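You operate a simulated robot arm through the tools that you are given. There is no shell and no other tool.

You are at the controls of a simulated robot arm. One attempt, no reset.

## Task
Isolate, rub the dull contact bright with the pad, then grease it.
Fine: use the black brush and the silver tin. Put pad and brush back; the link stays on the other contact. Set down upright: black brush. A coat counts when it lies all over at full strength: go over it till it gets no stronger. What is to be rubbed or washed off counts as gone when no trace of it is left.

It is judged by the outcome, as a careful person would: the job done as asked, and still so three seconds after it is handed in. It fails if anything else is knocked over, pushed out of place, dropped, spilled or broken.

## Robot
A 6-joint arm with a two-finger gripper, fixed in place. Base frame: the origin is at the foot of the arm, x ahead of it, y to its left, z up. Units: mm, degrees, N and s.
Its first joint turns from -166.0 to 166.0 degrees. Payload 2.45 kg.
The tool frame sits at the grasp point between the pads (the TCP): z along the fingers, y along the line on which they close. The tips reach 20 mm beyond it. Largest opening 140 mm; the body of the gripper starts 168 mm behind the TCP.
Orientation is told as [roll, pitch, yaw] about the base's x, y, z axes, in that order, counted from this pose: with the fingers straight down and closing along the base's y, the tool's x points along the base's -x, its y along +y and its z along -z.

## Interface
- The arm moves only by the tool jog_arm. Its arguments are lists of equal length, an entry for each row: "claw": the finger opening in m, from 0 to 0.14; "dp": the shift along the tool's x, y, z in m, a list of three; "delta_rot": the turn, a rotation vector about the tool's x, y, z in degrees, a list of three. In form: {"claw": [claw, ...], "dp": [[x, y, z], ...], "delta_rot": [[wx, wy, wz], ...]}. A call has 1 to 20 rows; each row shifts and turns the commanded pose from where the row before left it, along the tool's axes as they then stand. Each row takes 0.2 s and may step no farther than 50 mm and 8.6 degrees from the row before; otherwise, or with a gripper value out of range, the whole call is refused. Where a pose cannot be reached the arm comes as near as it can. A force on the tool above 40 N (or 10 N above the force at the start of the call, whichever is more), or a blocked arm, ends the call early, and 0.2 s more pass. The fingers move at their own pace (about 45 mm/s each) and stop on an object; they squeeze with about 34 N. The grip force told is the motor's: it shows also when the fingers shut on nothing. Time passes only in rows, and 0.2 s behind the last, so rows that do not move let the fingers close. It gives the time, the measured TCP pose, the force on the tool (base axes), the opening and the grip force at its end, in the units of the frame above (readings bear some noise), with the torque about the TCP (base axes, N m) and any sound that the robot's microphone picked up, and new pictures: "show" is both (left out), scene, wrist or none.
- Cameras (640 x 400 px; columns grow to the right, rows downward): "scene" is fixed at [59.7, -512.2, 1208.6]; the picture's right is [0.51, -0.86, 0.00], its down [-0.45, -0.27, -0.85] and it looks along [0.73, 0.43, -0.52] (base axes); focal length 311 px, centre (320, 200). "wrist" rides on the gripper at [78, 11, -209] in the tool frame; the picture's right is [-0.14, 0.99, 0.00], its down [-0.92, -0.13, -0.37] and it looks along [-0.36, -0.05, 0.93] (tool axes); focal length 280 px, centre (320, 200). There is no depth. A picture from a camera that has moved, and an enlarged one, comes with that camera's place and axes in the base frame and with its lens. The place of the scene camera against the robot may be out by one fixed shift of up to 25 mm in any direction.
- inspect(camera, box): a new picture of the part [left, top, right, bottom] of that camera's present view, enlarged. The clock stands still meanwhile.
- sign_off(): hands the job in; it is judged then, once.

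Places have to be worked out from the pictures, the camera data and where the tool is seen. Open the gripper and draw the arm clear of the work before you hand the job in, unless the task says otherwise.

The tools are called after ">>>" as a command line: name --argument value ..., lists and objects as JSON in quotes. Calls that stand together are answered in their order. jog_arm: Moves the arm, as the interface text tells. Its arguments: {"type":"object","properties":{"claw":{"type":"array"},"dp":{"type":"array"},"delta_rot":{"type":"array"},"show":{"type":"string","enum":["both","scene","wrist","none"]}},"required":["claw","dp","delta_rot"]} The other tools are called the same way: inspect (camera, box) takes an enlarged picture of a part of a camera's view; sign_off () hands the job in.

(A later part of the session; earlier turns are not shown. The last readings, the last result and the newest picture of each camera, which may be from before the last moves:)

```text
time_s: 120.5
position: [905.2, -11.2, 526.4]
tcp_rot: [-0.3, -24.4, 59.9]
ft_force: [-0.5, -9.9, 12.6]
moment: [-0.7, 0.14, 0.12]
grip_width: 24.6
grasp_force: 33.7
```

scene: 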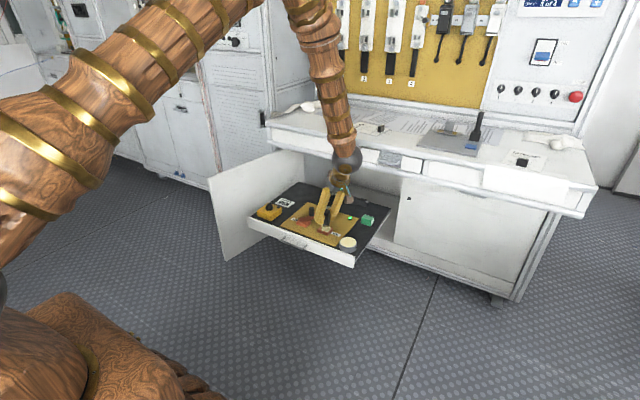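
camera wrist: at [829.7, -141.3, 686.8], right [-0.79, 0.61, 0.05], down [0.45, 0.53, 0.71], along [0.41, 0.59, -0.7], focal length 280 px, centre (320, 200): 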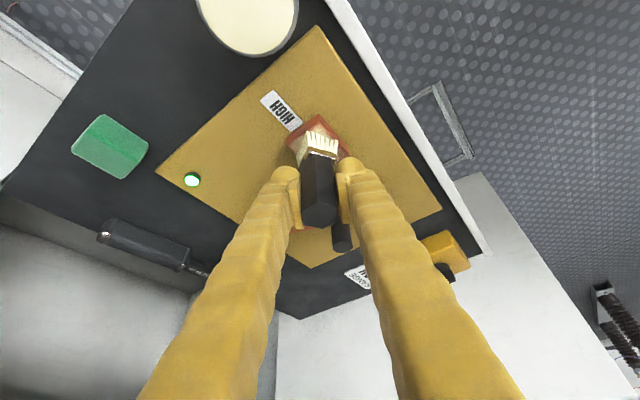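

Good contact (13 N). Now the back (high-x) side pass.

>>> jog_arm --claw '[0.015, 0.015, 0.015, 0.015, 0.015, 0.015, 0.015, 0.015, 0.015, 0.015, 0.015, 0.015, 0.015, 0.015, 0.015, 0.015, 0.015, 0.015]' --dp '[[-0.00275, -0.00519, 0.00124], [-0.00275, -0.00519, 0.00124], [-0.00275, -0.00519, 0.00124], [-0.00275, -0.00519, 0.00124], [-0.00394, 0.00252, 0.00178], [-0.00394, 0.00252, 0.00178], [-0.00394, 0.00252, 0.00178], [0.00394, -0.00252, -0.00178], [0.00394, -0.00252, -0.00178], [0.00394, -0.00252, -0.00178], [0.00394, -0.00252, -0.00178], [0.00394, -0.00252, -0.00178], [0.00394, -0.00252, -0.00178], [0.00394, -0.00252, -0.00178], [-0.00394, 0.00252, 0.00178], [-0.00394, 0.00252, 0.00178], [-0.00394, 0.00252, 0.00178], [-0.00394, 0.00252, 0.00178]]' --delta_rot '[[0, 0, 0], [0, 0, 0], [0, 0, 0], [0, 0, 0], [0, 0, 0], [0, 0, 0], [0, 0, 0], [0, 0, 0], [0, 0, 0], [0, 0, 0], [0, 0, 0], [0, 0, 0], [0, 0, 0], [0, 0, 0], [0, 0, 0], [0, 0, 0], [0, 0, 0], [0, 0, 0]]' --show "none"

>>> jog_arm --claw '[0.015, 0.015, 0.015]' --dp '[[-0.0103, 0, -0.0228], [-0.0103, 0, -0.0228], [0, 0, 0]]' --delta_rot '[[0, 0, 0], [0, 0, 0], [0, 0, 0]]'

>>> inspect --camera "wrist" --box '[240, 80, 400, 200]'

>>> inspect --camera "scene" --box '[305, 210, 350, 245]'

```text
time_s: 124.3
position: [930.2, -11.2, 529.3]
tcp_rot: [-0.5, -24.2, 59.9]
ft_force: [-0.6, -0.3, -0.2]
moment: [0.0, 0.0, 0.02]
grip_width: 24.6
grasp_force: 33.9
```

```text
time_s: 125.1
position: [930.6, -11.3, 579.6]
tcp_rot: [-0.4, -24.2, 59.9]
ft_force: [0.6, 0.0, -0.2]
moment: [0.01, 0.02, -0.01]
grip_width: 24.7
grasp_force: 33.8
camera wrist: at [842.1, -141.8, 737.0], right [-0.79, 0.61, 0.05], down [0.45, 0.53, 0.71], along [0.41, 0.59, -0.7], focal length 280 px, centre (320, 200)
```

scene: 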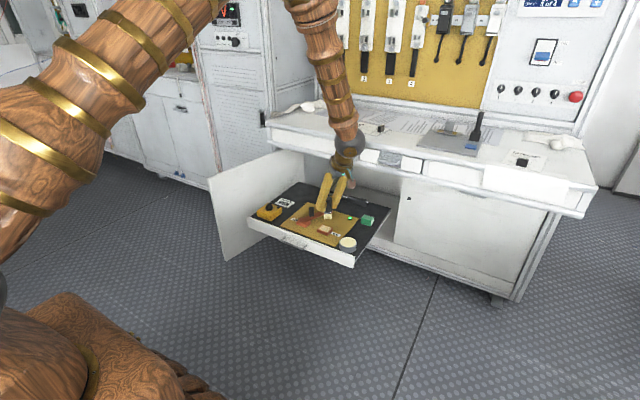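
wrist: 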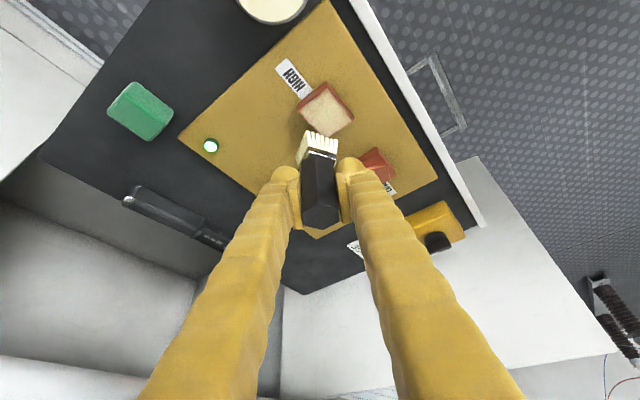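

```text
3.33 times, centred on (320, 140) of wrist
camera zoom: at [842.1, -141.8, 737.0], right [-0.79, 0.61, 0.05], down [0.45, 0.53, 0.71], along [0.41, 0.59, -0.7], focal length 935 px, centre (320, 400)
```

zoom: 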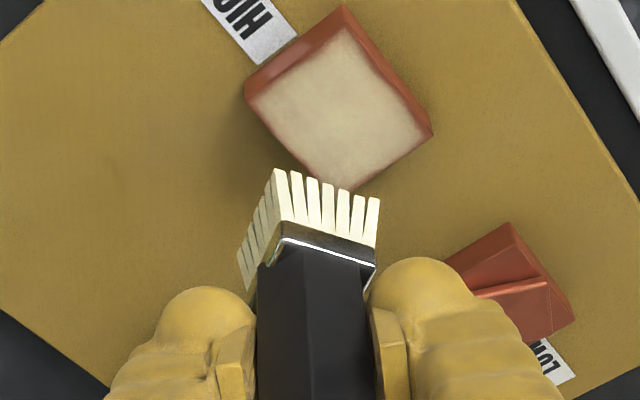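

```text
11.43 times, centred on (328, 228) of scene
camera zoom: at [59.7, -512.2, 1208.6], right [0.51, -0.86, 0.0], down [-0.45, -0.27, -0.85], along [0.73, 0.43, -0.52], focal length 3550 px, centre (234, -114)
```

zoom: 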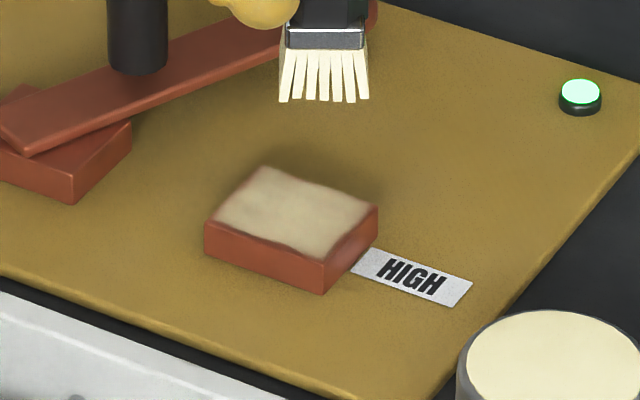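

A good first coat, but the edges are thin and the strength is a bit mottled. I'll do a second round, this time running the brush centre around the perimeter.

>>> jog_arm --claw '[0.015, 0.015, 0.015]' --dp '[[0.0103, 0, 0.0228], [0.0101, 0, 0.0224], [0, 0, 0]]' --delta_rot '[[0, 0, 0], [0, 0, 0], [0, 0, 0]]' --show "none"

>>> jog_arm --claw '[0.015, 0.015]' --dp '[[0.0004, 0, 0.0009], [0, 0, 0]]' --delta_rot '[[0, 0, 0], [0, 0, 0]]' --show "none"

>>> jog_arm --claw '[0.015, 0.015]' --dp '[[0.0004, 0, 0.0009], [0, 0, 0]]' --delta_rot '[[0, 0, 0], [0, 0, 0]]' --show "none"

```text
time_s: 125.9
position: [930.4, -10.2, 528.9]
tcp_rot: [-0.4, -24.3, 59.9]
ft_force: [0.6, 0.3, 0.1]
moment: [0.0, -0.01, 0.01]
grip_width: 24.6
grasp_force: 33.7
```

```text
time_s: 126.5
position: [928.2, -9.8, 527.7]
tcp_rot: [-0.4, -24.2, 59.9]
ft_force: [0.1, -0.2, -0.2]
moment: [0.0, -0.03, -0.01]
grip_width: 24.5
grasp_force: 34.3
```

```text
time_s: 127.1
position: [928.7, -10.0, 526.5]
tcp_rot: [-0.3, -24.2, 59.8]
ft_force: [0.5, 0.8, -1.5]
moment: [0.01, -0.02, 0.0]
grip_width: 24.6
grasp_force: 34.1
```

Not touching yet at this side. I'll continue down gently.

>>> jog_arm --claw '[0.015, 0.015]' --dp '[[0.0004, 0, 0.0009], [0, 0, 0]]' --delta_rot '[[0, 0, 0], [0, 0, 0]]' --show "none"

>>> jog_arm --claw '[0.015, 0.015]' --dp '[[0.0004, 0, 0.0009], [0, 0, 0]]' --delta_rot '[[0, 0, 0], [0, 0, 0]]' --show "none"

>>> inspect --camera "scene" --box '[305, 205, 350, 245]'

```text
time_s: 127.7
position: [929.9, -9.8, 527.0]
tcp_rot: [-0.4, -24.4, 59.9]
ft_force: [-2.0, 1.1, 11.1]
moment: [-0.06, 0.19, -0.01]
grip_width: 24.5
grasp_force: 34.1
```

```text
time_s: 128.3
position: [931.2, -9.3, 526.6]
tcp_rot: [-0.4, -24.3, 59.9]
ft_force: [2.0, -2.1, 33.3]
moment: [-0.1, 0.07, 0.01]
grip_width: 24.6
grasp_force: 34.3
```

```text
10.00 times, centred on (328, 225) of scene
camera zoom: at [59.7, -512.2, 1208.6], right [0.51, -0.86, 0.0], down [-0.45, -0.27, -0.85], along [0.73, 0.43, -0.52], focal length 3106 px, centre (245, -50)
```

zoom: 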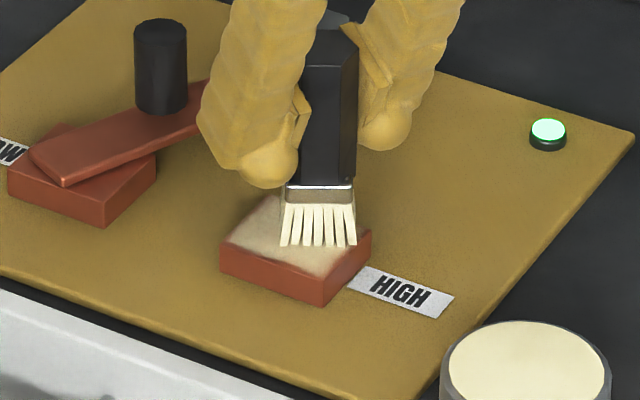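

Firm contact now, so I'll ease up 0.8 mm and run the perimeter path.

>>> jog_arm --claw '[0.015, 0.015, 0.015, 0.015, 0.015, 0.015, 0.015, 0.015, 0.015, 0.015, 0.015, 0.015, 0.015, 0.015, 0.015, 0.015, 0.015, 0.015]' --dp '[[-0.0003, 0, -0.0007], [-0.00394, 0.00252, 0.00178], [-0.00394, 0.00252, 0.00178], [-0.00394, 0.00252, 0.00178], [-0.00394, 0.00252, 0.00178], [0.00275, 0.00519, -0.00124], [0.00275, 0.00519, -0.00124], [0.00275, 0.00519, -0.00124], [0.00275, 0.00519, -0.00124], [0.00275, 0.00519, -0.00124], [0.00394, -0.00252, -0.00178], [0.00394, -0.00252, -0.00178], [0.00394, -0.00252, -0.00178], [0.00394, -0.00252, -0.00178], [0.00394, -0.00252, -0.00178], [0.00394, -0.00252, -0.00178], [0.00394, -0.00252, -0.00178], [0.00394, -0.00252, -0.00178]]' --delta_rot '[[0, 0, 0], [0, 0, 0], [0, 0, 0], [0, 0, 0], [0, 0, 0], [0, 0, 0], [0, 0, 0], [0, 0, 0], [0, 0, 0], [0, 0, 0], [0, 0, 0], [0, 0, 0], [0, 0, 0], [0, 0, 0], [0, 0, 0], [0, 0, 0], [0, 0, 0], [0, 0, 0]]' --show "none"

```text
time_s: 132.1
position: [899.1, -30.9, 525.2]
tcp_rot: [-0.4, -24.3, 59.9]
ft_force: [1.0, 3.4, 3.3]
moment: [0.19, -0.03, -0.01]
grip_width: 24.3
grasp_force: 34.0
```

Contact held around the corner. Continuing with the back edge and an inner stroke.

>>> jog_arm --claw '[0.015, 0.015, 0.015, 0.015, 0.015, 0.015, 0.015, 0.015, 0.015, 0.015, 0.015, 0.015, 0.015, 0.015, 0.015, 0.015, 0.015, 0.015, 0.015, 0.015]' --dp '[[-0.00275, -0.00519, 0.00124], [-0.00275, -0.00519, 0.00124], [-0.00275, -0.00519, 0.00124], [-0.00275, -0.00519, 0.00124], [-0.00275, -0.00519, 0.00124], [-0.00394, 0.00252, 0.00178], [-0.00394, 0.00252, 0.00178], [-0.00394, 0.00252, 0.00178], [-0.00394, 0.00252, 0.00178], [-0.00394, 0.00252, 0.00178], [-0.00394, 0.00252, 0.00178], [-0.00394, 0.00252, 0.00178], [-0.00394, 0.00252, 0.00178], [0.00275, 0.00519, -0.00124], [0.00275, 0.00519, -0.00124], [0.00394, -0.00252, -0.00178], [0.00394, -0.00252, -0.00178], [0.00394, -0.00252, -0.00178], [0.00394, -0.00252, -0.00178], [0.00394, -0.00252, -0.00178]]' --delta_rot '[[0, 0, 0], [0, 0, 0], [0, 0, 0], [0, 0, 0], [0, 0, 0], [0, 0, 0], [0, 0, 0], [0, 0, 0], [0, 0, 0], [0, 0, 0], [0, 0, 0], [0, 0, 0], [0, 0, 0], [0, 0, 0], [0, 0, 0], [0, 0, 0], [0, 0, 0], [0, 0, 0], [0, 0, 0], [0, 0, 0]]' --show "none"

>>> jog_arm --claw '[0.015, 0.015, 0.015, 0.015]' --dp '[[-0.0103, 0, -0.0228], [-0.0103, 0, -0.0228], [-0.0276, 0.0176, 0.0125], [0, 0, 0]]' --delta_rot '[[0, 0, 0], [0, 0, 0], [0, 0, 0], [0, 0, 0]]' --show "none"

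>>> inspect --camera "wrist" --box '[240, 60, 400, 180]'

>>> inspect --camera "scene" --box '[310, 215, 346, 243]'

```text
time_s: 136.3
position: [916.6, -15.4, 525.3]
tcp_rot: [-0.4, -24.2, 59.9]
ft_force: [0.2, -0.2, -0.2]
moment: [0.0, 0.01, -0.05]
grip_width: 24.6
grasp_force: 34.3
```

```text
time_s: 137.3
position: [916.3, 17.9, 574.3]
tcp_rot: [-0.4, -24.3, 59.9]
ft_force: [0.0, -0.7, -1.8]
moment: [-0.01, 0.02, 0.06]
grip_width: 24.5
grasp_force: 34.4
```

```text
3.33 times, centred on (320, 120) of wrist
camera zoom: at [828.6, -111.9, 732.6], right [-0.79, 0.61, 0.05], down [0.45, 0.53, 0.71], along [0.41, 0.59, -0.7], focal length 935 px, centre (320, 467)
```

zoom: 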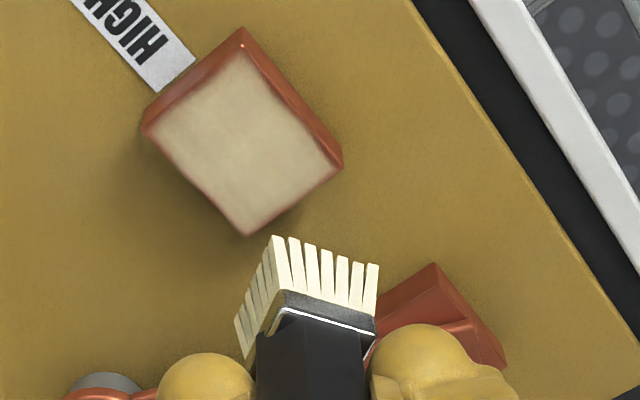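

```text
14.29 times, centred on (328, 229) of scene
camera zoom: at [59.7, -512.2, 1208.6], right [0.51, -0.86, 0.0], down [-0.45, -0.27, -0.85], along [0.73, 0.43, -0.52], focal length 4438 px, centre (206, -214)
```

zoom: 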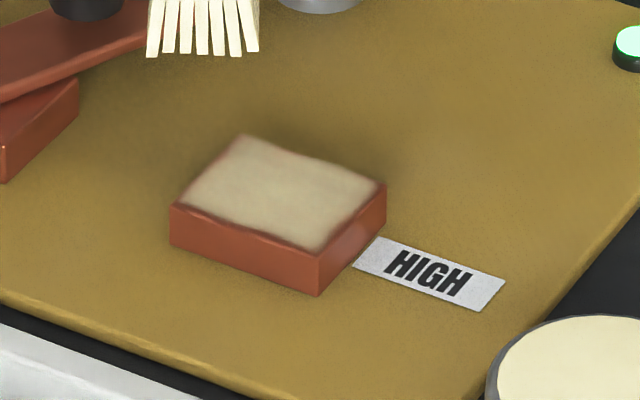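

The coat is stronger and nearly reaches the edges. I'll reload the brush and make another full round.

>>> jog_arm --claw '[0.015, 0.015, 0.015, 0.015, 0.015, 0.015]' --dp '[[0.0329, -0.0103, -0.0149], [0.0329, -0.0103, -0.0149], [0.0329, -0.0103, -0.0149], [0.0329, -0.0103, -0.0149], [0.0148, 0, 0.0328], [0, 0, 0]]' --delta_rot '[[0, 0, 0], [0, 0, 0], [0, 0, 0], [0, 0, 0], [0, 0, 0], [0, 0, 0]]' --show "none"

>>> inspect --camera "scene" --box '[330, 220, 366, 256]'

>>> inspect --camera "wrist" --box '[270, 90, 370, 170]'

```text
time_s: 138.7
position: [879.8, -126.6, 539.8]
tcp_rot: [-0.5, -24.3, 59.9]
ft_force: [0.2, -0.8, 0.4]
moment: [0.03, 0.01, -0.01]
grip_width: 24.2
grasp_force: 33.7
```

```text
11.11 times, centred on (348, 238) of scene
camera zoom: at [59.7, -512.2, 1208.6], right [0.51, -0.86, 0.0], down [-0.45, -0.27, -0.85], along [0.73, 0.43, -0.52], focal length 3452 px, centre (9, -222)
```

zoom: 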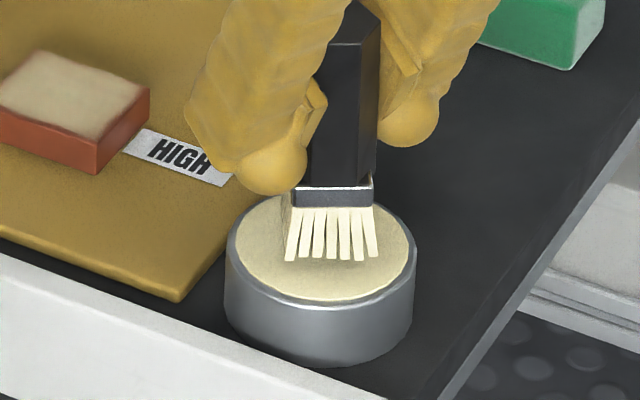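

```text
5.00 times, centred on (320, 130) of wrist
camera zoom: at [792.3, -257.4, 697.5], right [-0.79, 0.61, 0.05], down [0.45, 0.53, 0.71], along [0.41, 0.59, -0.7], focal length 1402 px, centre (320, 550)
```

zoom: 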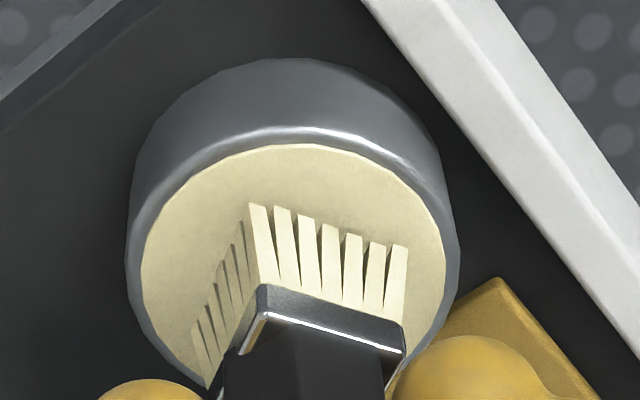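

Centred over the tin again. Stepping down to dip.

>>> jog_arm --claw '[0.015, 0.015]' --dp '[[0.0016, 0, 0.0036], [0, 0, 0]]' --delta_rot '[[0, 0, 0], [0, 0, 0]]' --show "none"

>>> jog_arm --claw '[0.015, 0.015]' --dp '[[0.0006, 0, 0.0014], [0, 0, 0]]' --delta_rot '[[0, 0, 0], [0, 0, 0]]' --show "none"

>>> jog_arm --claw '[0.015, 0.015]' --dp '[[0.0004, 0, 0.0009], [0, 0, 0]]' --delta_rot '[[0, 0, 0], [0, 0, 0]]' --show "none"

```text
time_s: 139.3
position: [880.3, -126.6, 535.9]
tcp_rot: [-0.4, -24.2, 59.9]
ft_force: [0.1, -0.3, -0.4]
moment: [-0.03, -0.01, 0.0]
grip_width: 24.6
grasp_force: 34.1
```

```text
time_s: 139.9
position: [881.2, -126.4, 534.1]
tcp_rot: [-0.3, -24.1, 59.9]
ft_force: [-0.3, -0.7, -0.9]
moment: [0.01, 0.0, 0.04]
grip_width: 24.4
grasp_force: 34.0
```

```text
time_s: 140.5
position: [881.2, -127.0, 533.5]
tcp_rot: [-0.4, -24.3, 59.9]
ft_force: [-0.1, 0.5, 0.2]
moment: [-0.02, 0.0, 0.0]
grip_width: 24.8
grasp_force: 33.7
```

>>> jog_arm --claw '[0.015, 0.015]' --dp '[[0.0004, 0, 0.0009], [0, 0, 0]]' --delta_rot '[[0, 0, 0], [0, 0, 0]]' --show "none"

>>> inspect --camera "scene" --box '[330, 220, 366, 256]'

```text
time_s: 141.1
position: [880.4, -126.9, 533.6]
tcp_rot: [-0.4, -24.2, 59.9]
ft_force: [-0.3, 0.0, -0.8]
moment: [0.03, 0.0, 0.01]
grip_width: 24.5
grasp_force: 34.2
```

```text
11.11 times, centred on (348, 238) of scene
camera zoom: at [59.7, -512.2, 1208.6], right [0.51, -0.86, 0.0], down [-0.45, -0.27, -0.85], along [0.73, 0.43, -0.52], focal length 3452 px, centre (9, -222)
```

zoom: 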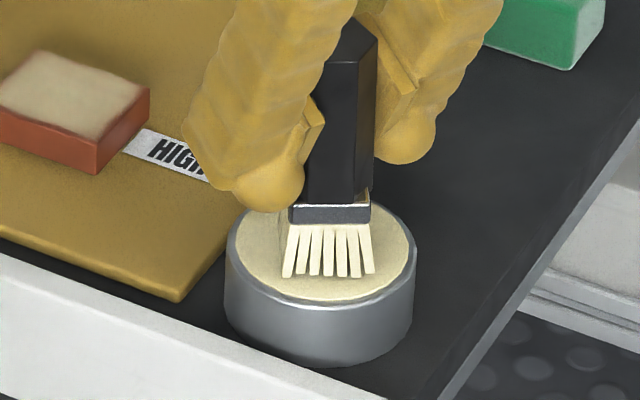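

Almost touching. One or two more small steps.

>>> jog_arm --claw '[0.015, 0.015]' --dp '[[0.0004, 0, 0.0009], [0, 0, 0]]' --delta_rot '[[0, 0, 0], [0, 0, 0]]' --show "none"

>>> jog_arm --claw '[0.015, 0.015]' --dp '[[0.0002, 0, 0.0006], [0, 0, 0]]' --delta_rot '[[0, 0, 0], [0, 0, 0]]' --show "none"

```text
time_s: 141.7
position: [880.6, -126.4, 532.1]
tcp_rot: [-0.5, -24.2, 59.9]
ft_force: [-0.7, 0.6, -1.1]
moment: [-0.02, 0.01, 0.01]
grip_width: 24.8
grasp_force: 34.3
```

```text
time_s: 142.3
position: [881.0, -126.5, 530.8]
tcp_rot: [-0.4, -24.1, 59.9]
ft_force: [0.0, 0.6, -0.5]
moment: [-0.01, 0.03, 0.01]
grip_width: 24.6
grasp_force: 34.2
```

Still no touch. Continuing in 1 mm steps.

>>> jog_arm --claw '[0.015, 0.015]' --dp '[[0.0004, 0, 0.0009], [0, 0, 0]]' --delta_rot '[[0, 0, 0], [0, 0, 0]]' --show "none"

>>> jog_arm --claw '[0.015, 0.015]' --dp '[[0.0003, 0, 0.0007], [0, 0, 0]]' --delta_rot '[[0, 0, 0], [0, 0, 0]]' --show "none"

>>> inspect --camera "scene" --box '[330, 220, 366, 256]'

```text
time_s: 142.9
position: [881.4, -126.4, 529.2]
tcp_rot: [-0.6, -24.3, 59.9]
ft_force: [0.2, 2.1, 18.3]
moment: [0.4, -0.07, 0.02]
grip_width: 24.5
grasp_force: 33.7
```

```text
time_s: 143.5
position: [880.6, -125.5, 530.6]
tcp_rot: [-0.4, -24.3, 59.9]
ft_force: [0.3, -1.5, 29.4]
moment: [0.24, -0.17, -0.03]
grip_width: 24.5
grasp_force: 34.0
```

```text
11.11 times, centred on (348, 238) of scene
camera zoom: at [59.7, -512.2, 1208.6], right [0.51, -0.86, 0.0], down [-0.45, -0.27, -0.85], along [0.73, 0.43, -0.52], focal length 3452 px, centre (9, -222)
```

zoom: 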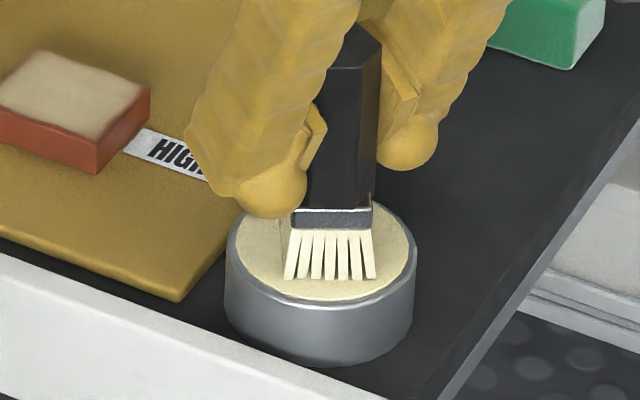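

Dipped (29 N). The brush has slipped up about 5 mm in the grip, so from now on I'll keep pressures low. Back to the contact.

>>> jog_arm --claw '[0.015, 0.015, 0.015, 0.015, 0.015, 0.015]' --dp '[[-0.0165, 0, -0.0365], [-0.036, 0.0085, 0.0163], [-0.036, 0.0085, 0.0163], [-0.036, 0.0085, 0.0163], [0.0169, 0, 0.0374], [0, 0, 0]]' --delta_rot '[[0, 0, 0], [0, 0, 0], [0, 0, 0], [0, 0, 0], [0, 0, 0], [0, 0, 0]]' --show "none"

>>> jog_arm --claw '[0.015, 0.015]' --dp '[[0.0008, 0, 0.0018], [0, 0, 0]]' --delta_rot '[[0, 0, 0], [0, 0, 0]]' --show "none"

>>> jog_arm --claw '[0.015, 0.015]' --dp '[[0.0004, 0, 0.0009], [0, 0, 0]]' --delta_rot '[[0, 0, 0], [0, 0, 0]]' --show "none"

```text
time_s: 144.9
position: [918.9, -11.4, 524.7]
tcp_rot: [-0.4, -24.2, 59.8]
ft_force: [1.0, -0.3, 0.1]
moment: [0.0, 0.01, 0.02]
grip_width: 24.5
grasp_force: 34.1
```

```text
time_s: 145.5
position: [918.7, -12.2, 524.6]
tcp_rot: [-0.4, -24.3, 59.9]
ft_force: [0.3, 1.2, 3.2]
moment: [0.12, 0.02, 0.01]
grip_width: 24.6
grasp_force: 33.6
```

```text
time_s: 146.1
position: [919.5, -11.3, 523.9]
tcp_rot: [-0.6, -24.2, 59.9]
ft_force: [-0.9, -2.4, 17.6]
moment: [0.06, 0.01, -0.02]
grip_width: 24.6
grasp_force: 34.1
```

Contact at 18 N, so I'll ease 0.4 mm and run the perimeter and inner strokes again.

>>> jog_arm --claw '[0.015, 0.015, 0.015, 0.015, 0.015, 0.015, 0.015, 0.015, 0.015, 0.015, 0.015, 0.015, 0.015, 0.015, 0.015, 0.015, 0.015, 0.015, 0.015, 0.015]' --dp '[[-0.00015, 0, -0.00035], [-0.00275, -0.00519, 0.00124], [-0.00275, -0.00519, 0.00124], [-0.00394, 0.00252, 0.00178], [-0.00394, 0.00252, 0.00178], [-0.00394, 0.00252, 0.00178], [-0.00394, 0.00252, 0.00178], [0.00275, 0.00519, -0.00124], [0.00275, 0.00519, -0.00124], [0.00275, 0.00519, -0.00124], [0.00275, 0.00519, -0.00124], [0.00275, 0.00519, -0.00124], [0.00394, -0.00252, -0.00178], [0.00394, -0.00252, -0.00178], [0.00394, -0.00252, -0.00178], [0.00394, -0.00252, -0.00178], [0.00394, -0.00252, -0.00178], [0.00394, -0.00252, -0.00178], [0.00394, -0.00252, -0.00178], [0.00394, -0.00252, -0.00178]]' --delta_rot '[[0, 0, 0], [0, 0, 0], [0, 0, 0], [0, 0, 0], [0, 0, 0], [0, 0, 0], [0, 0, 0], [0, 0, 0], [0, 0, 0], [0, 0, 0], [0, 0, 0], [0, 0, 0], [0, 0, 0], [0, 0, 0], [0, 0, 0], [0, 0, 0], [0, 0, 0], [0, 0, 0], [0, 0, 0], [0, 0, 0]]' --show "none"

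>>> jog_arm --claw '[0.015, 0.015]' --dp '[[0.00015, 0, 0.0004], [0, 0, 0]]' --delta_rot '[[0, 0, 0], [0, 0, 0]]' --show "none"

```text
time_s: 150.3
position: [900.5, -30.6, 524.8]
tcp_rot: [-0.4, -24.2, 59.9]
ft_force: [0.1, 0.2, -0.9]
moment: [0.04, 0.03, 0.02]
grip_width: 24.4
grasp_force: 34.2
```

```text
time_s: 150.9
position: [901.5, -31.6, 523.6]
tcp_rot: [-0.5, -24.2, 59.8]
ft_force: [-0.3, -1.0, -0.3]
moment: [-0.01, -0.01, -0.03]
grip_width: 24.6
grasp_force: 34.0
```

Contact was lost at this corner, so I'll feel down again here.

>>> jog_arm --claw '[0.015, 0.015]' --dp '[[0.0002, 0, 0.0005], [0, 0, 0]]' --delta_rot '[[0, 0, 0], [0, 0, 0]]' --show "none"

>>> jog_arm --claw '[0.015, 0.015]' --dp '[[0.0002, 0, 0.0005], [0, 0, 0]]' --delta_rot '[[0, 0, 0], [0, 0, 0]]' --show "none"

```text
time_s: 151.5
position: [899.8, -30.8, 524.6]
tcp_rot: [-0.4, -24.2, 59.9]
ft_force: [-0.6, -0.1, 0.0]
moment: [0.0, 0.03, -0.03]
grip_width: 24.4
grasp_force: 34.3
```

```text
time_s: 152.1
position: [900.0, -30.4, 524.4]
tcp_rot: [-0.3, -24.2, 59.9]
ft_force: [-0.3, -0.2, 1.6]
moment: [0.03, 0.01, 0.01]
grip_width: 24.5
grasp_force: 34.0
```

Touching now. A little more pressure, then the next path.

>>> jog_arm --claw '[0.015, 0.015, 0.015, 0.015, 0.015, 0.015, 0.015, 0.015, 0.015, 0.015, 0.015, 0.015, 0.015, 0.015, 0.015, 0.015, 0.015, 0.015, 0.015, 0.015]' --dp '[[0.00015, 0, 0.0003], [-0.00394, 0.00252, 0.00178], [0.00394, -0.00252, -0.00178], [-0.00275, -0.00519, 0.00124], [-0.00275, -0.00519, 0.00124], [-0.00275, -0.00519, 0.00124], [-0.00275, -0.00519, 0.00124], [-0.00275, -0.00519, 0.00124], [-0.00394, 0.00252, 0.00178], [-0.00394, 0.00252, 0.00178], [-0.00394, 0.00252, 0.00178], [-0.00394, 0.00252, 0.00178], [-0.00394, 0.00252, 0.00178], [-0.00394, 0.00252, 0.00178], [-0.00394, 0.00252, 0.00178], [-0.00394, 0.00252, 0.00178], [0.00275, 0.00519, -0.00124], [0.00275, 0.00519, -0.00124], [0.00394, -0.00252, -0.00178], [0.00394, -0.00252, -0.00178]]' --delta_rot '[[0, 0, 0], [0, 0, 0], [0, 0, 0], [0, 0, 0], [0, 0, 0], [0, 0, 0], [0, 0, 0], [0, 0, 0], [0, 0, 0], [0, 0, 0], [0, 0, 0], [0, 0, 0], [0, 0, 0], [0, 0, 0], [0, 0, 0], [0, 0, 0], [0, 0, 0], [0, 0, 0], [0, 0, 0], [0, 0, 0]]' --show "none"

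>>> jog_arm --claw '[0.015, 0.015, 0.015, 0.015]' --dp '[[-0.0103, 0, -0.0228], [-0.0103, 0, -0.0228], [-0.0276, 0.0176, 0.0125], [0, 0, 0]]' --delta_rot '[[0, 0, 0], [0, 0, 0], [0, 0, 0], [0, 0, 0]]' --show "none"

>>> inspect --camera "wrist" --box '[240, 60, 340, 140]'

>>> inspect --camera "scene" --box '[310, 215, 346, 243]'

```text
time_s: 156.3
position: [917.9, -0.5, 522.8]
tcp_rot: [-0.3, -24.3, 59.8]
ft_force: [-1.9, 2.4, 3.0]
moment: [0.17, 0.07, 0.04]
grip_width: 24.5
grasp_force: 33.6
```

```text
time_s: 157.3
position: [919.1, 34.5, 573.6]
tcp_rot: [-0.4, -24.2, 59.9]
ft_force: [0.1, 0.1, -1.6]
moment: [0.0, -0.01, 0.01]
grip_width: 24.5
grasp_force: 34.1
```

```text
5.00 times, centred on (290, 100) of wrist
camera zoom: at [829.8, -95.9, 731.8], right [-0.79, 0.61, 0.05], down [0.45, 0.53, 0.71], along [0.41, 0.59, -0.7], focal length 1402 px, centre (470, 700)
```

zoom: 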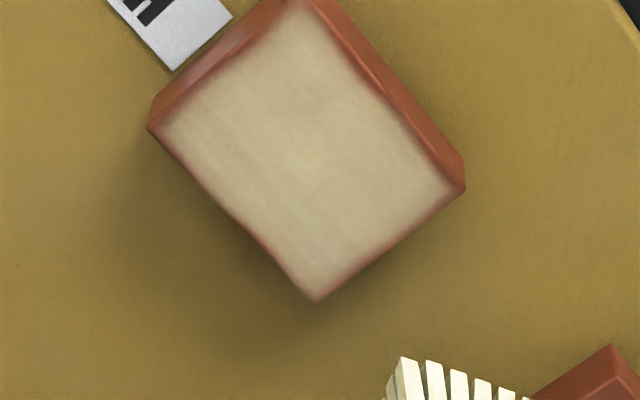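

```text
14.29 times, centred on (328, 229) of scene
camera zoom: at [59.7, -512.2, 1208.6], right [0.51, -0.86, 0.0], down [-0.45, -0.27, -0.85], along [0.73, 0.43, -0.52], focal length 4438 px, centre (206, -214)
```

zoom: 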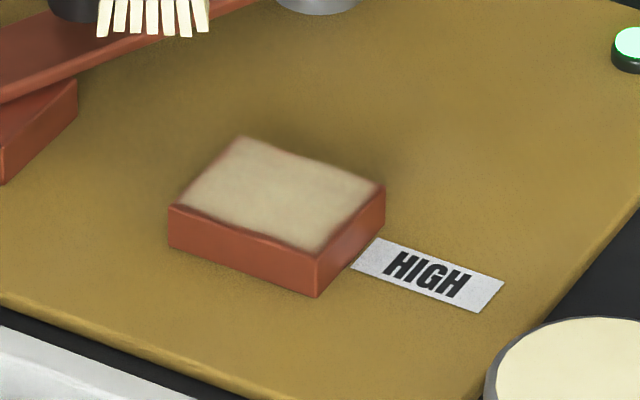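

The coat now looks even, with only a thin soft margin at the rim. I'll do one more round with the brush centre right over the edges to see whether the margin gets any stronger.

>>> jog_arm --claw '[0.015, 0.015, 0.015, 0.015]' --dp '[[0.0281, -0.0376, -0.0127], [0.0101, 0, 0.0223], [0.0101, 0, 0.0223], [0, 0, 0]]' --delta_rot '[[0, 0, 0], [0, 0, 0], [0, 0, 0], [0, 0, 0]]' --show "none"

>>> jog_arm --claw '[0.015, 0.015]' --dp '[[0.0004, 0, 0.0009], [0, 0, 0]]' --delta_rot '[[0, 0, 0], [0, 0, 0]]' --show "none"

>>> jog_arm --claw '[0.015, 0.015]' --dp '[[0.0003, 0, 0.0006], [0, 0, 0]]' --delta_rot '[[0, 0, 0], [0, 0, 0]]' --show "none"

```text
time_s: 158.3
position: [936.5, -11.4, 523.8]
tcp_rot: [-0.4, -24.2, 60.0]
ft_force: [-0.1, -0.1, 0.4]
moment: [-0.01, 0.02, 0.01]
grip_width: 24.4
grasp_force: 33.9
```

```text
time_s: 158.9
position: [936.2, -11.9, 523.3]
tcp_rot: [-0.4, -24.3, 59.9]
ft_force: [1.1, 0.7, 4.6]
moment: [0.14, -0.09, -0.03]
grip_width: 24.8
grasp_force: 33.9
```

```text
time_s: 159.5
position: [937.7, -12.5, 523.5]
tcp_rot: [-0.5, -24.3, 59.9]
ft_force: [-0.4, 0.9, 16.8]
moment: [0.33, 0.06, -0.02]
grip_width: 24.4
grasp_force: 34.0
```

Good. Easing slightly and running along the edges.

>>> jog_arm --claw '[0.015, 0.015, 0.015, 0.015, 0.015, 0.015, 0.015, 0.015, 0.015, 0.015, 0.015, 0.015, 0.015, 0.015, 0.015, 0.015, 0.015, 0.015, 0.015]' --dp '[[-0.0001, 0, -0.0002], [-0.00473, 0.00302, 0.00213], [-0.00473, 0.00302, 0.00213], [-0.00473, 0.00302, 0.00213], [-0.00473, 0.00302, 0.00213], [0.00293, 0.00553, -0.00132], [0.00293, 0.00553, -0.00132], [0.00293, 0.00553, -0.00132], [0.00293, 0.00553, -0.00132], [0.00293, 0.00553, -0.00132], [0.00293, 0.00553, -0.00132], [0.00473, -0.00302, -0.00213], [0.00473, -0.00302, -0.00213], [0.00473, -0.00302, -0.00213], [0.00473, -0.00302, -0.00213], [0.00473, -0.00302, -0.00213], [0.00473, -0.00302, -0.00213], [0.00473, -0.00302, -0.00213], [0.00473, -0.00302, -0.00213]]' --delta_rot '[[0, 0, 0], [0, 0, 0], [0, 0, 0], [0, 0, 0], [0, 0, 0], [0, 0, 0], [0, 0, 0], [0, 0, 0], [0, 0, 0], [0, 0, 0], [0, 0, 0], [0, 0, 0], [0, 0, 0], [0, 0, 0], [0, 0, 0], [0, 0, 0], [0, 0, 0], [0, 0, 0], [0, 0, 0]]' --show "none"

```text
time_s: 163.5
position: [897.0, -34.8, 523.8]
tcp_rot: [-0.4, -24.4, 59.9]
ft_force: [2.0, 1.8, 1.0]
moment: [0.04, -0.01, 0.0]
grip_width: 24.3
grasp_force: 34.3
```

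>>> jog_arm --claw '[0.015, 0.015, 0.015, 0.015, 0.015, 0.015, 0.015, 0.015, 0.015, 0.015, 0.015, 0.015, 0.015, 0.015, 0.015, 0.015, 0.015, 0.015, 0.015, 0.015]' --dp '[[0.0001, 0, 0.0003], [-0.00293, -0.00553, 0.00132], [-0.00293, -0.00553, 0.00132], [-0.00293, -0.00553, 0.00132], [-0.00293, -0.00553, 0.00132], [-0.00293, -0.00553, 0.00132], [-0.00293, -0.00553, 0.00132], [-0.00473, 0.00302, 0.00213], [-0.00473, 0.00302, 0.00213], [-0.00473, 0.00302, 0.00213], [-0.00473, 0.00302, 0.00213], [-0.00473, 0.00302, 0.00213], [-0.00473, 0.00302, 0.00213], [-0.00473, 0.00302, 0.00213], [0.00293, 0.00553, -0.00132], [0.00293, 0.00553, -0.00132], [0.00293, 0.00553, -0.00132], [0.00473, -0.00302, -0.00213], [0.00473, -0.00302, -0.00213], [0.00473, -0.00302, -0.00213]]' --delta_rot '[[0, 0, 0], [0, 0, 0], [0, 0, 0], [0, 0, 0], [0, 0, 0], [0, 0, 0], [0, 0, 0], [0, 0, 0], [0, 0, 0], [0, 0, 0], [0, 0, 0], [0, 0, 0], [0, 0, 0], [0, 0, 0], [0, 0, 0], [0, 0, 0], [0, 0, 0], [0, 0, 0], [0, 0, 0], [0, 0, 0]]' --show "none"

>>> jog_arm --claw '[0.015, 0.015, 0.015, 0.015]' --dp '[[-0.0103, 0, -0.0228], [-0.0103, 0, -0.0228], [-0.0276, 0.0176, 0.0125], [0, 0, 0]]' --delta_rot '[[0, 0, 0], [0, 0, 0], [0, 0, 0], [0, 0, 0]]' --show "none"

>>> inspect --camera "wrist" --box '[240, 60, 340, 140]'

>>> inspect --camera "scene" --box '[310, 215, 346, 243]'

```text
time_s: 167.7
position: [917.2, -12.2, 522.9]
tcp_rot: [-0.4, -24.2, 60.0]
ft_force: [0.4, 0.0, 0.2]
moment: [0.03, -0.02, 0.0]
grip_width: 24.5
grasp_force: 34.4
```

```text
time_s: 168.7
position: [917.1, 26.2, 571.4]
tcp_rot: [-0.4, -24.3, 59.9]
ft_force: [0.2, 0.0, -0.4]
moment: [-0.01, -0.02, -0.02]
grip_width: 24.7
grasp_force: 34.4
```

```text
5.00 times, centred on (290, 100) of wrist
camera zoom: at [828.0, -105.0, 729.2], right [-0.79, 0.61, 0.05], down [0.45, 0.53, 0.71], along [0.41, 0.59, -0.7], focal length 1402 px, centre (470, 700)
```

zoom: 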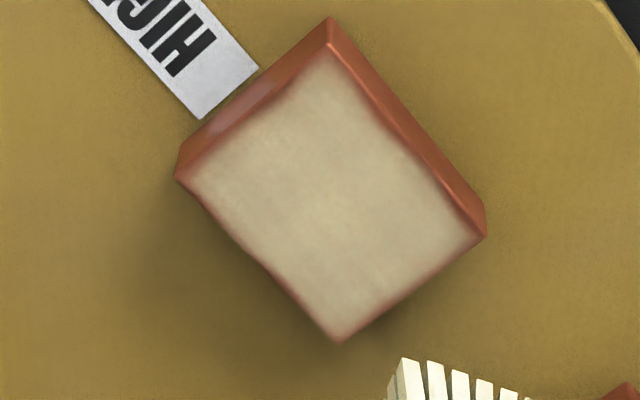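

```text
14.29 times, centred on (328, 229) of scene
camera zoom: at [59.7, -512.2, 1208.6], right [0.51, -0.86, 0.0], down [-0.45, -0.27, -0.85], along [0.73, 0.43, -0.52], focal length 4438 px, centre (206, -214)
```

zoom: 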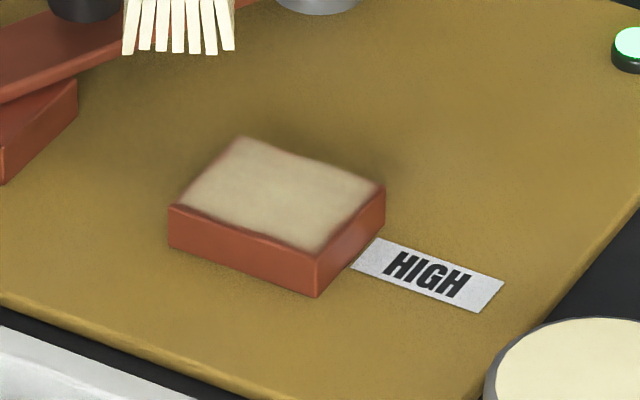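

I'll zoom in on the coated contact to check evenness up to the rim.

>>> inspect --camera "wrist" --box '[262, 60, 322, 110]'

>>> inspect --camera "scene" --box '[316, 220, 336, 236]'

```text
8.00 times, centred on (292, 85) of wrist
camera zoom: at [828.0, -105.0, 729.2], right [-0.79, 0.61, 0.05], down [0.45, 0.53, 0.71], along [0.41, 0.59, -0.7], focal length 2243 px, centre (544, 1120)
```

zoom: 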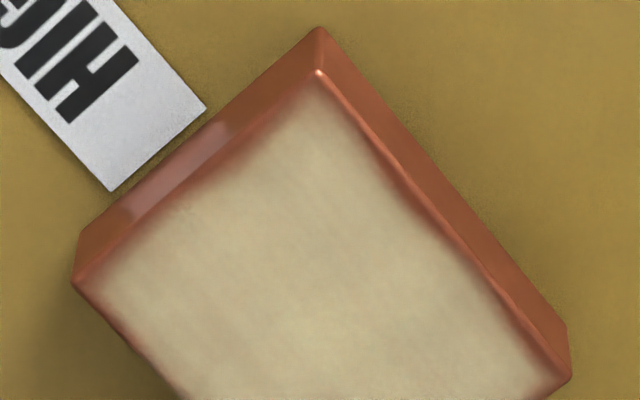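

```text
16.00 times, centred on (326, 228) of scene
camera zoom: at [59.7, -512.2, 1208.6], right [0.51, -0.86, 0.0], down [-0.45, -0.27, -0.85], along [0.73, 0.43, -0.52], focal length 4970 px, centre (224, -248)
```

zoom: 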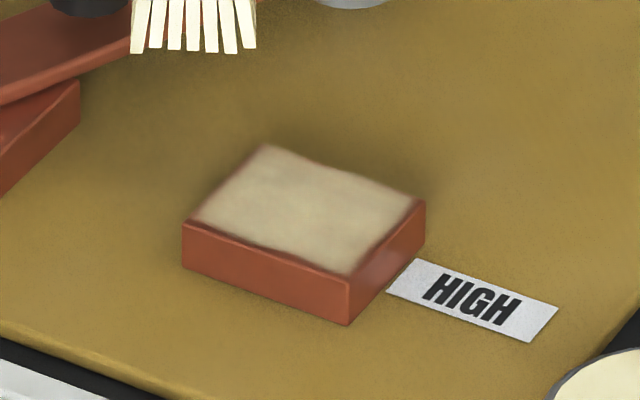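

The coat is even, and its outline hasn't changed between the last two rounds, so it's at full strength. Now I'll raise the brush well clear of the link post and retrace the path toward the brush's place.

>>> jog_arm --claw '[0.015, 0.015, 0.015, 0.015, 0.015, 0.015, 0.015, 0.015]' --dp '[[-0.0103, 0, -0.0228], [-0.0103, 0, -0.0228], [-0.0353, 0.0032, 0.0159], [-0.0353, 0.0032, 0.0159], [-0.0353, 0.0032, 0.0159], [-0.0353, 0.0032, 0.0159], [-0.0353, 0.0032, 0.0159], [0, 0, 0]]' --delta_rot '[[0, 0, 0], [0, 0, 0], [0, 0, 0], [0, 0, 0], [0, 0, 0], [0, 0, 0], [0, 0, 0], [0, 0, 0]]'

```text
time_s: 170.5
position: [999.8, 200.1, 621.8]
tcp_rot: [-0.3, -24.2, 59.9]
ft_force: [0.8, -0.6, 0.6]
moment: [-0.02, 0.02, 0.04]
grip_width: 24.7
grasp_force: 33.7
camera wrist: at [910.8, 70.4, 779.4], right [-0.79, 0.61, 0.05], down [0.45, 0.53, 0.71], along [0.41, 0.59, -0.7], focal length 280 px, centre (320, 200)
```

scene: 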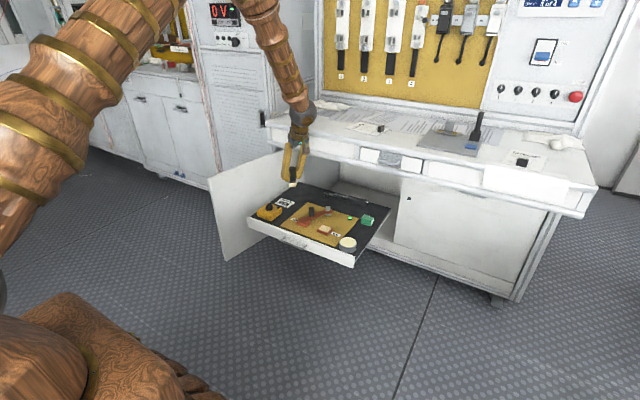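
wrist: 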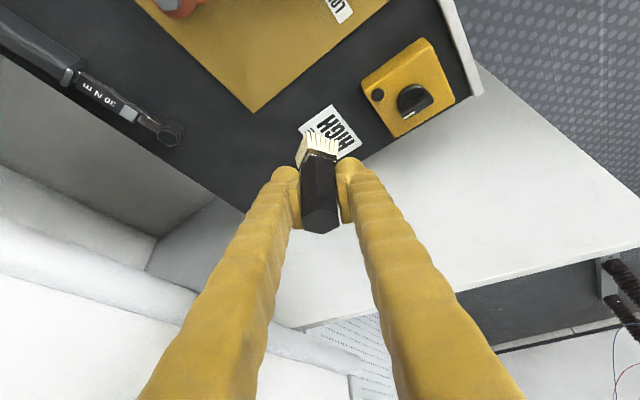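

Now the reverse of the earlier transfer: move out over the brush's place while turning the yaw back to 30°.

>>> jog_arm --claw '[0.015, 0.015, 0.015, 0.015, 0.015]' --dp '[[-0.0206, -0.0109, 0.01176], [-0.0217, -0.0077, 0.01227], [-0.0224, -0.0044, 0.0126], [-0.0228, -0.001, 0.01275], [0, 0, 0]]' --delta_rot '[[3.11, 0, 6.825], [3.11, 0, 6.825], [3.11, 0, 6.825], [3.11, 0, 6.825], [0, 0, 0]]'

>>> inspect --camera "scene" --box '[260, 135, 330, 210]'

>>> inspect --camera "wrist" --box '[260, 90, 380, 230]'

```text
time_s: 171.7
position: [1085.0, 259.1, 612.5]
tcp_rot: [-0.5, -24.5, 29.9]
ft_force: [0.7, 0.6, -0.4]
moment: [0.0, 0.0, -0.01]
grip_width: 24.4
grasp_force: 34.3
camera wrist: at [942.3, 190.3, 769.0], right [-0.38, 0.92, 0.05], down [0.66, 0.23, 0.72], along [0.65, 0.31, -0.69], focal length 280 px, centre (320, 200)
```

scene: 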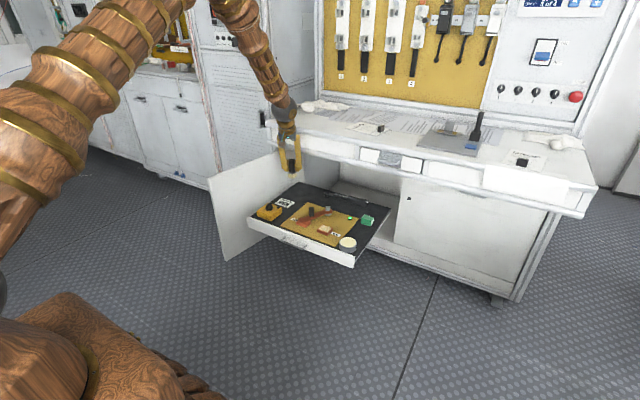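
wrist: 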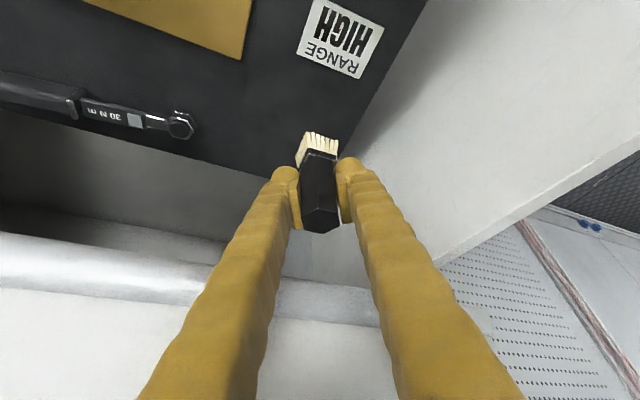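

```text
5.33 times, centred on (295, 172) of scene
camera zoom: at [59.7, -512.2, 1208.6], right [0.51, -0.86, 0.0], down [-0.45, -0.27, -0.85], along [0.73, 0.43, -0.52], focal length 1657 px, centre (453, 347)
```

zoom: 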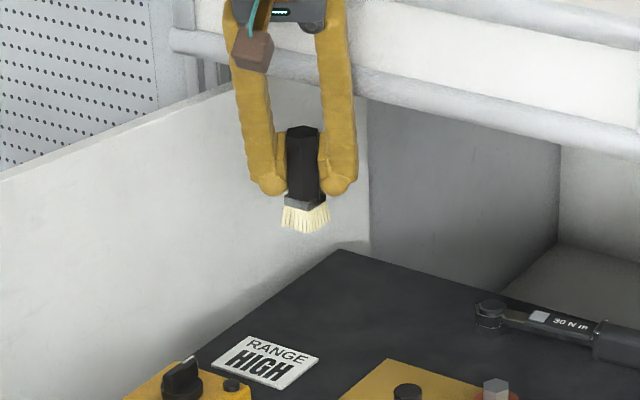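

```text
2.86 times, centred on (320, 160) of wrist
camera zoom: at [942.3, 190.3, 769.0], right [-0.38, 0.92, 0.05], down [0.66, 0.23, 0.72], along [0.65, 0.31, -0.69], focal length 801 px, centre (320, 314)
```

zoom: 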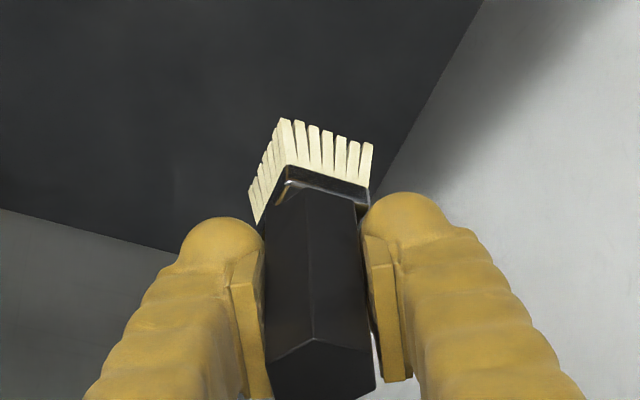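

The brush is above its place. I'll check its uprightness closely before lowering.

>>> inspect --camera "scene" --box '[275, 155, 311, 187]'

>>> inspect --camera "wrist" --box '[290, 125, 350, 240]'

```text
12.50 times, centred on (293, 171) of scene
camera zoom: at [59.7, -512.2, 1208.6], right [0.51, -0.86, 0.0], down [-0.45, -0.27, -0.85], along [0.73, 0.43, -0.52], focal length 3883 px, centre (658, 562)
```

zoom: 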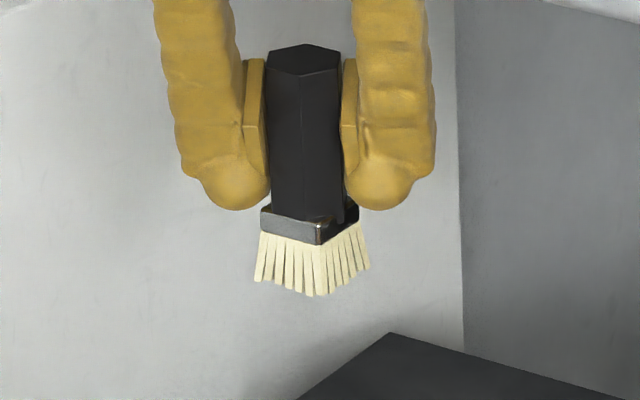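

```text
3.48 times, centred on (320, 182) of wrist
camera zoom: at [942.3, 190.3, 769.0], right [-0.38, 0.92, 0.05], down [0.66, 0.23, 0.72], along [0.65, 0.31, -0.69], focal length 975 px, centre (320, 261)
```

zoom: 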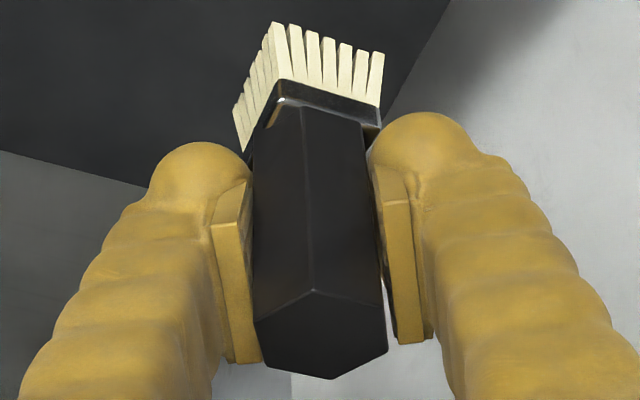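

The brush leans about 4–5° forward in the grip (top away from the robot). I'll tilt the tool 4° more to bring it upright and check from both cameras.

>>> jog_arm --claw '[0.015, 0.015, 0.015]' --dp '[[0, 0, 0], [0, 0, 0], [0, 0, 0]]' --delta_rot '[[0, -2, 0], [0, -2, 0], [0, 0, 0]]' --show "wrist"

>>> inspect --camera "scene" --box '[275, 155, 311, 187]'

```text
time_s: 172.5
position: [1084.9, 258.0, 613.1]
tcp_rot: [-0.6, -28.5, 29.9]
ft_force: [0.0, -0.2, 0.1]
moment: [0.02, 0.01, -0.02]
grip_width: 24.6
grasp_force: 33.7
camera wrist: at [933.8, 185.0, 758.8], right [-0.39, 0.92, 0.06], down [0.61, 0.21, 0.76], along [0.69, 0.33, -0.64], focal length 280 px, centre (320, 200)
```

wrist: 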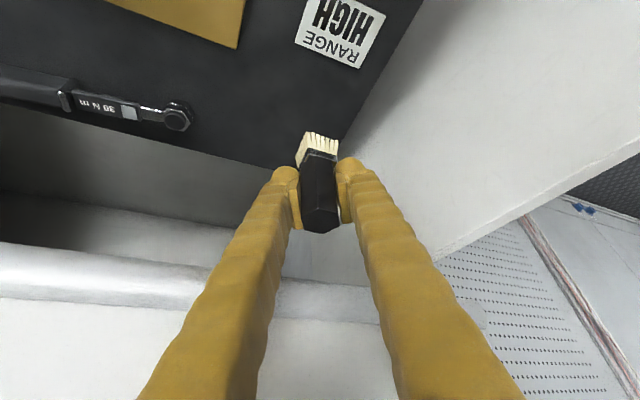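

```text
12.50 times, centred on (293, 171) of scene
camera zoom: at [59.7, -512.2, 1208.6], right [0.51, -0.86, 0.0], down [-0.45, -0.27, -0.85], along [0.73, 0.43, -0.52], focal length 3883 px, centre (658, 562)
```

zoom: 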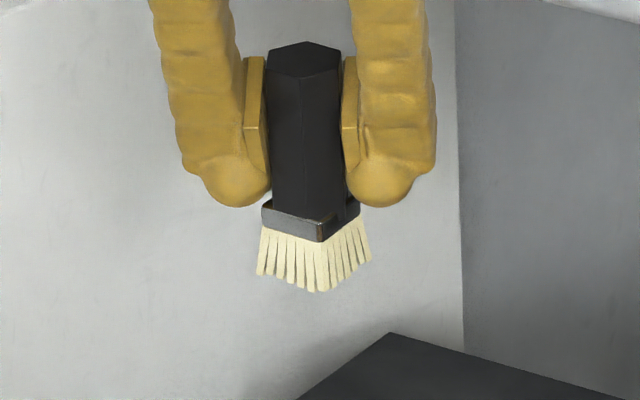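

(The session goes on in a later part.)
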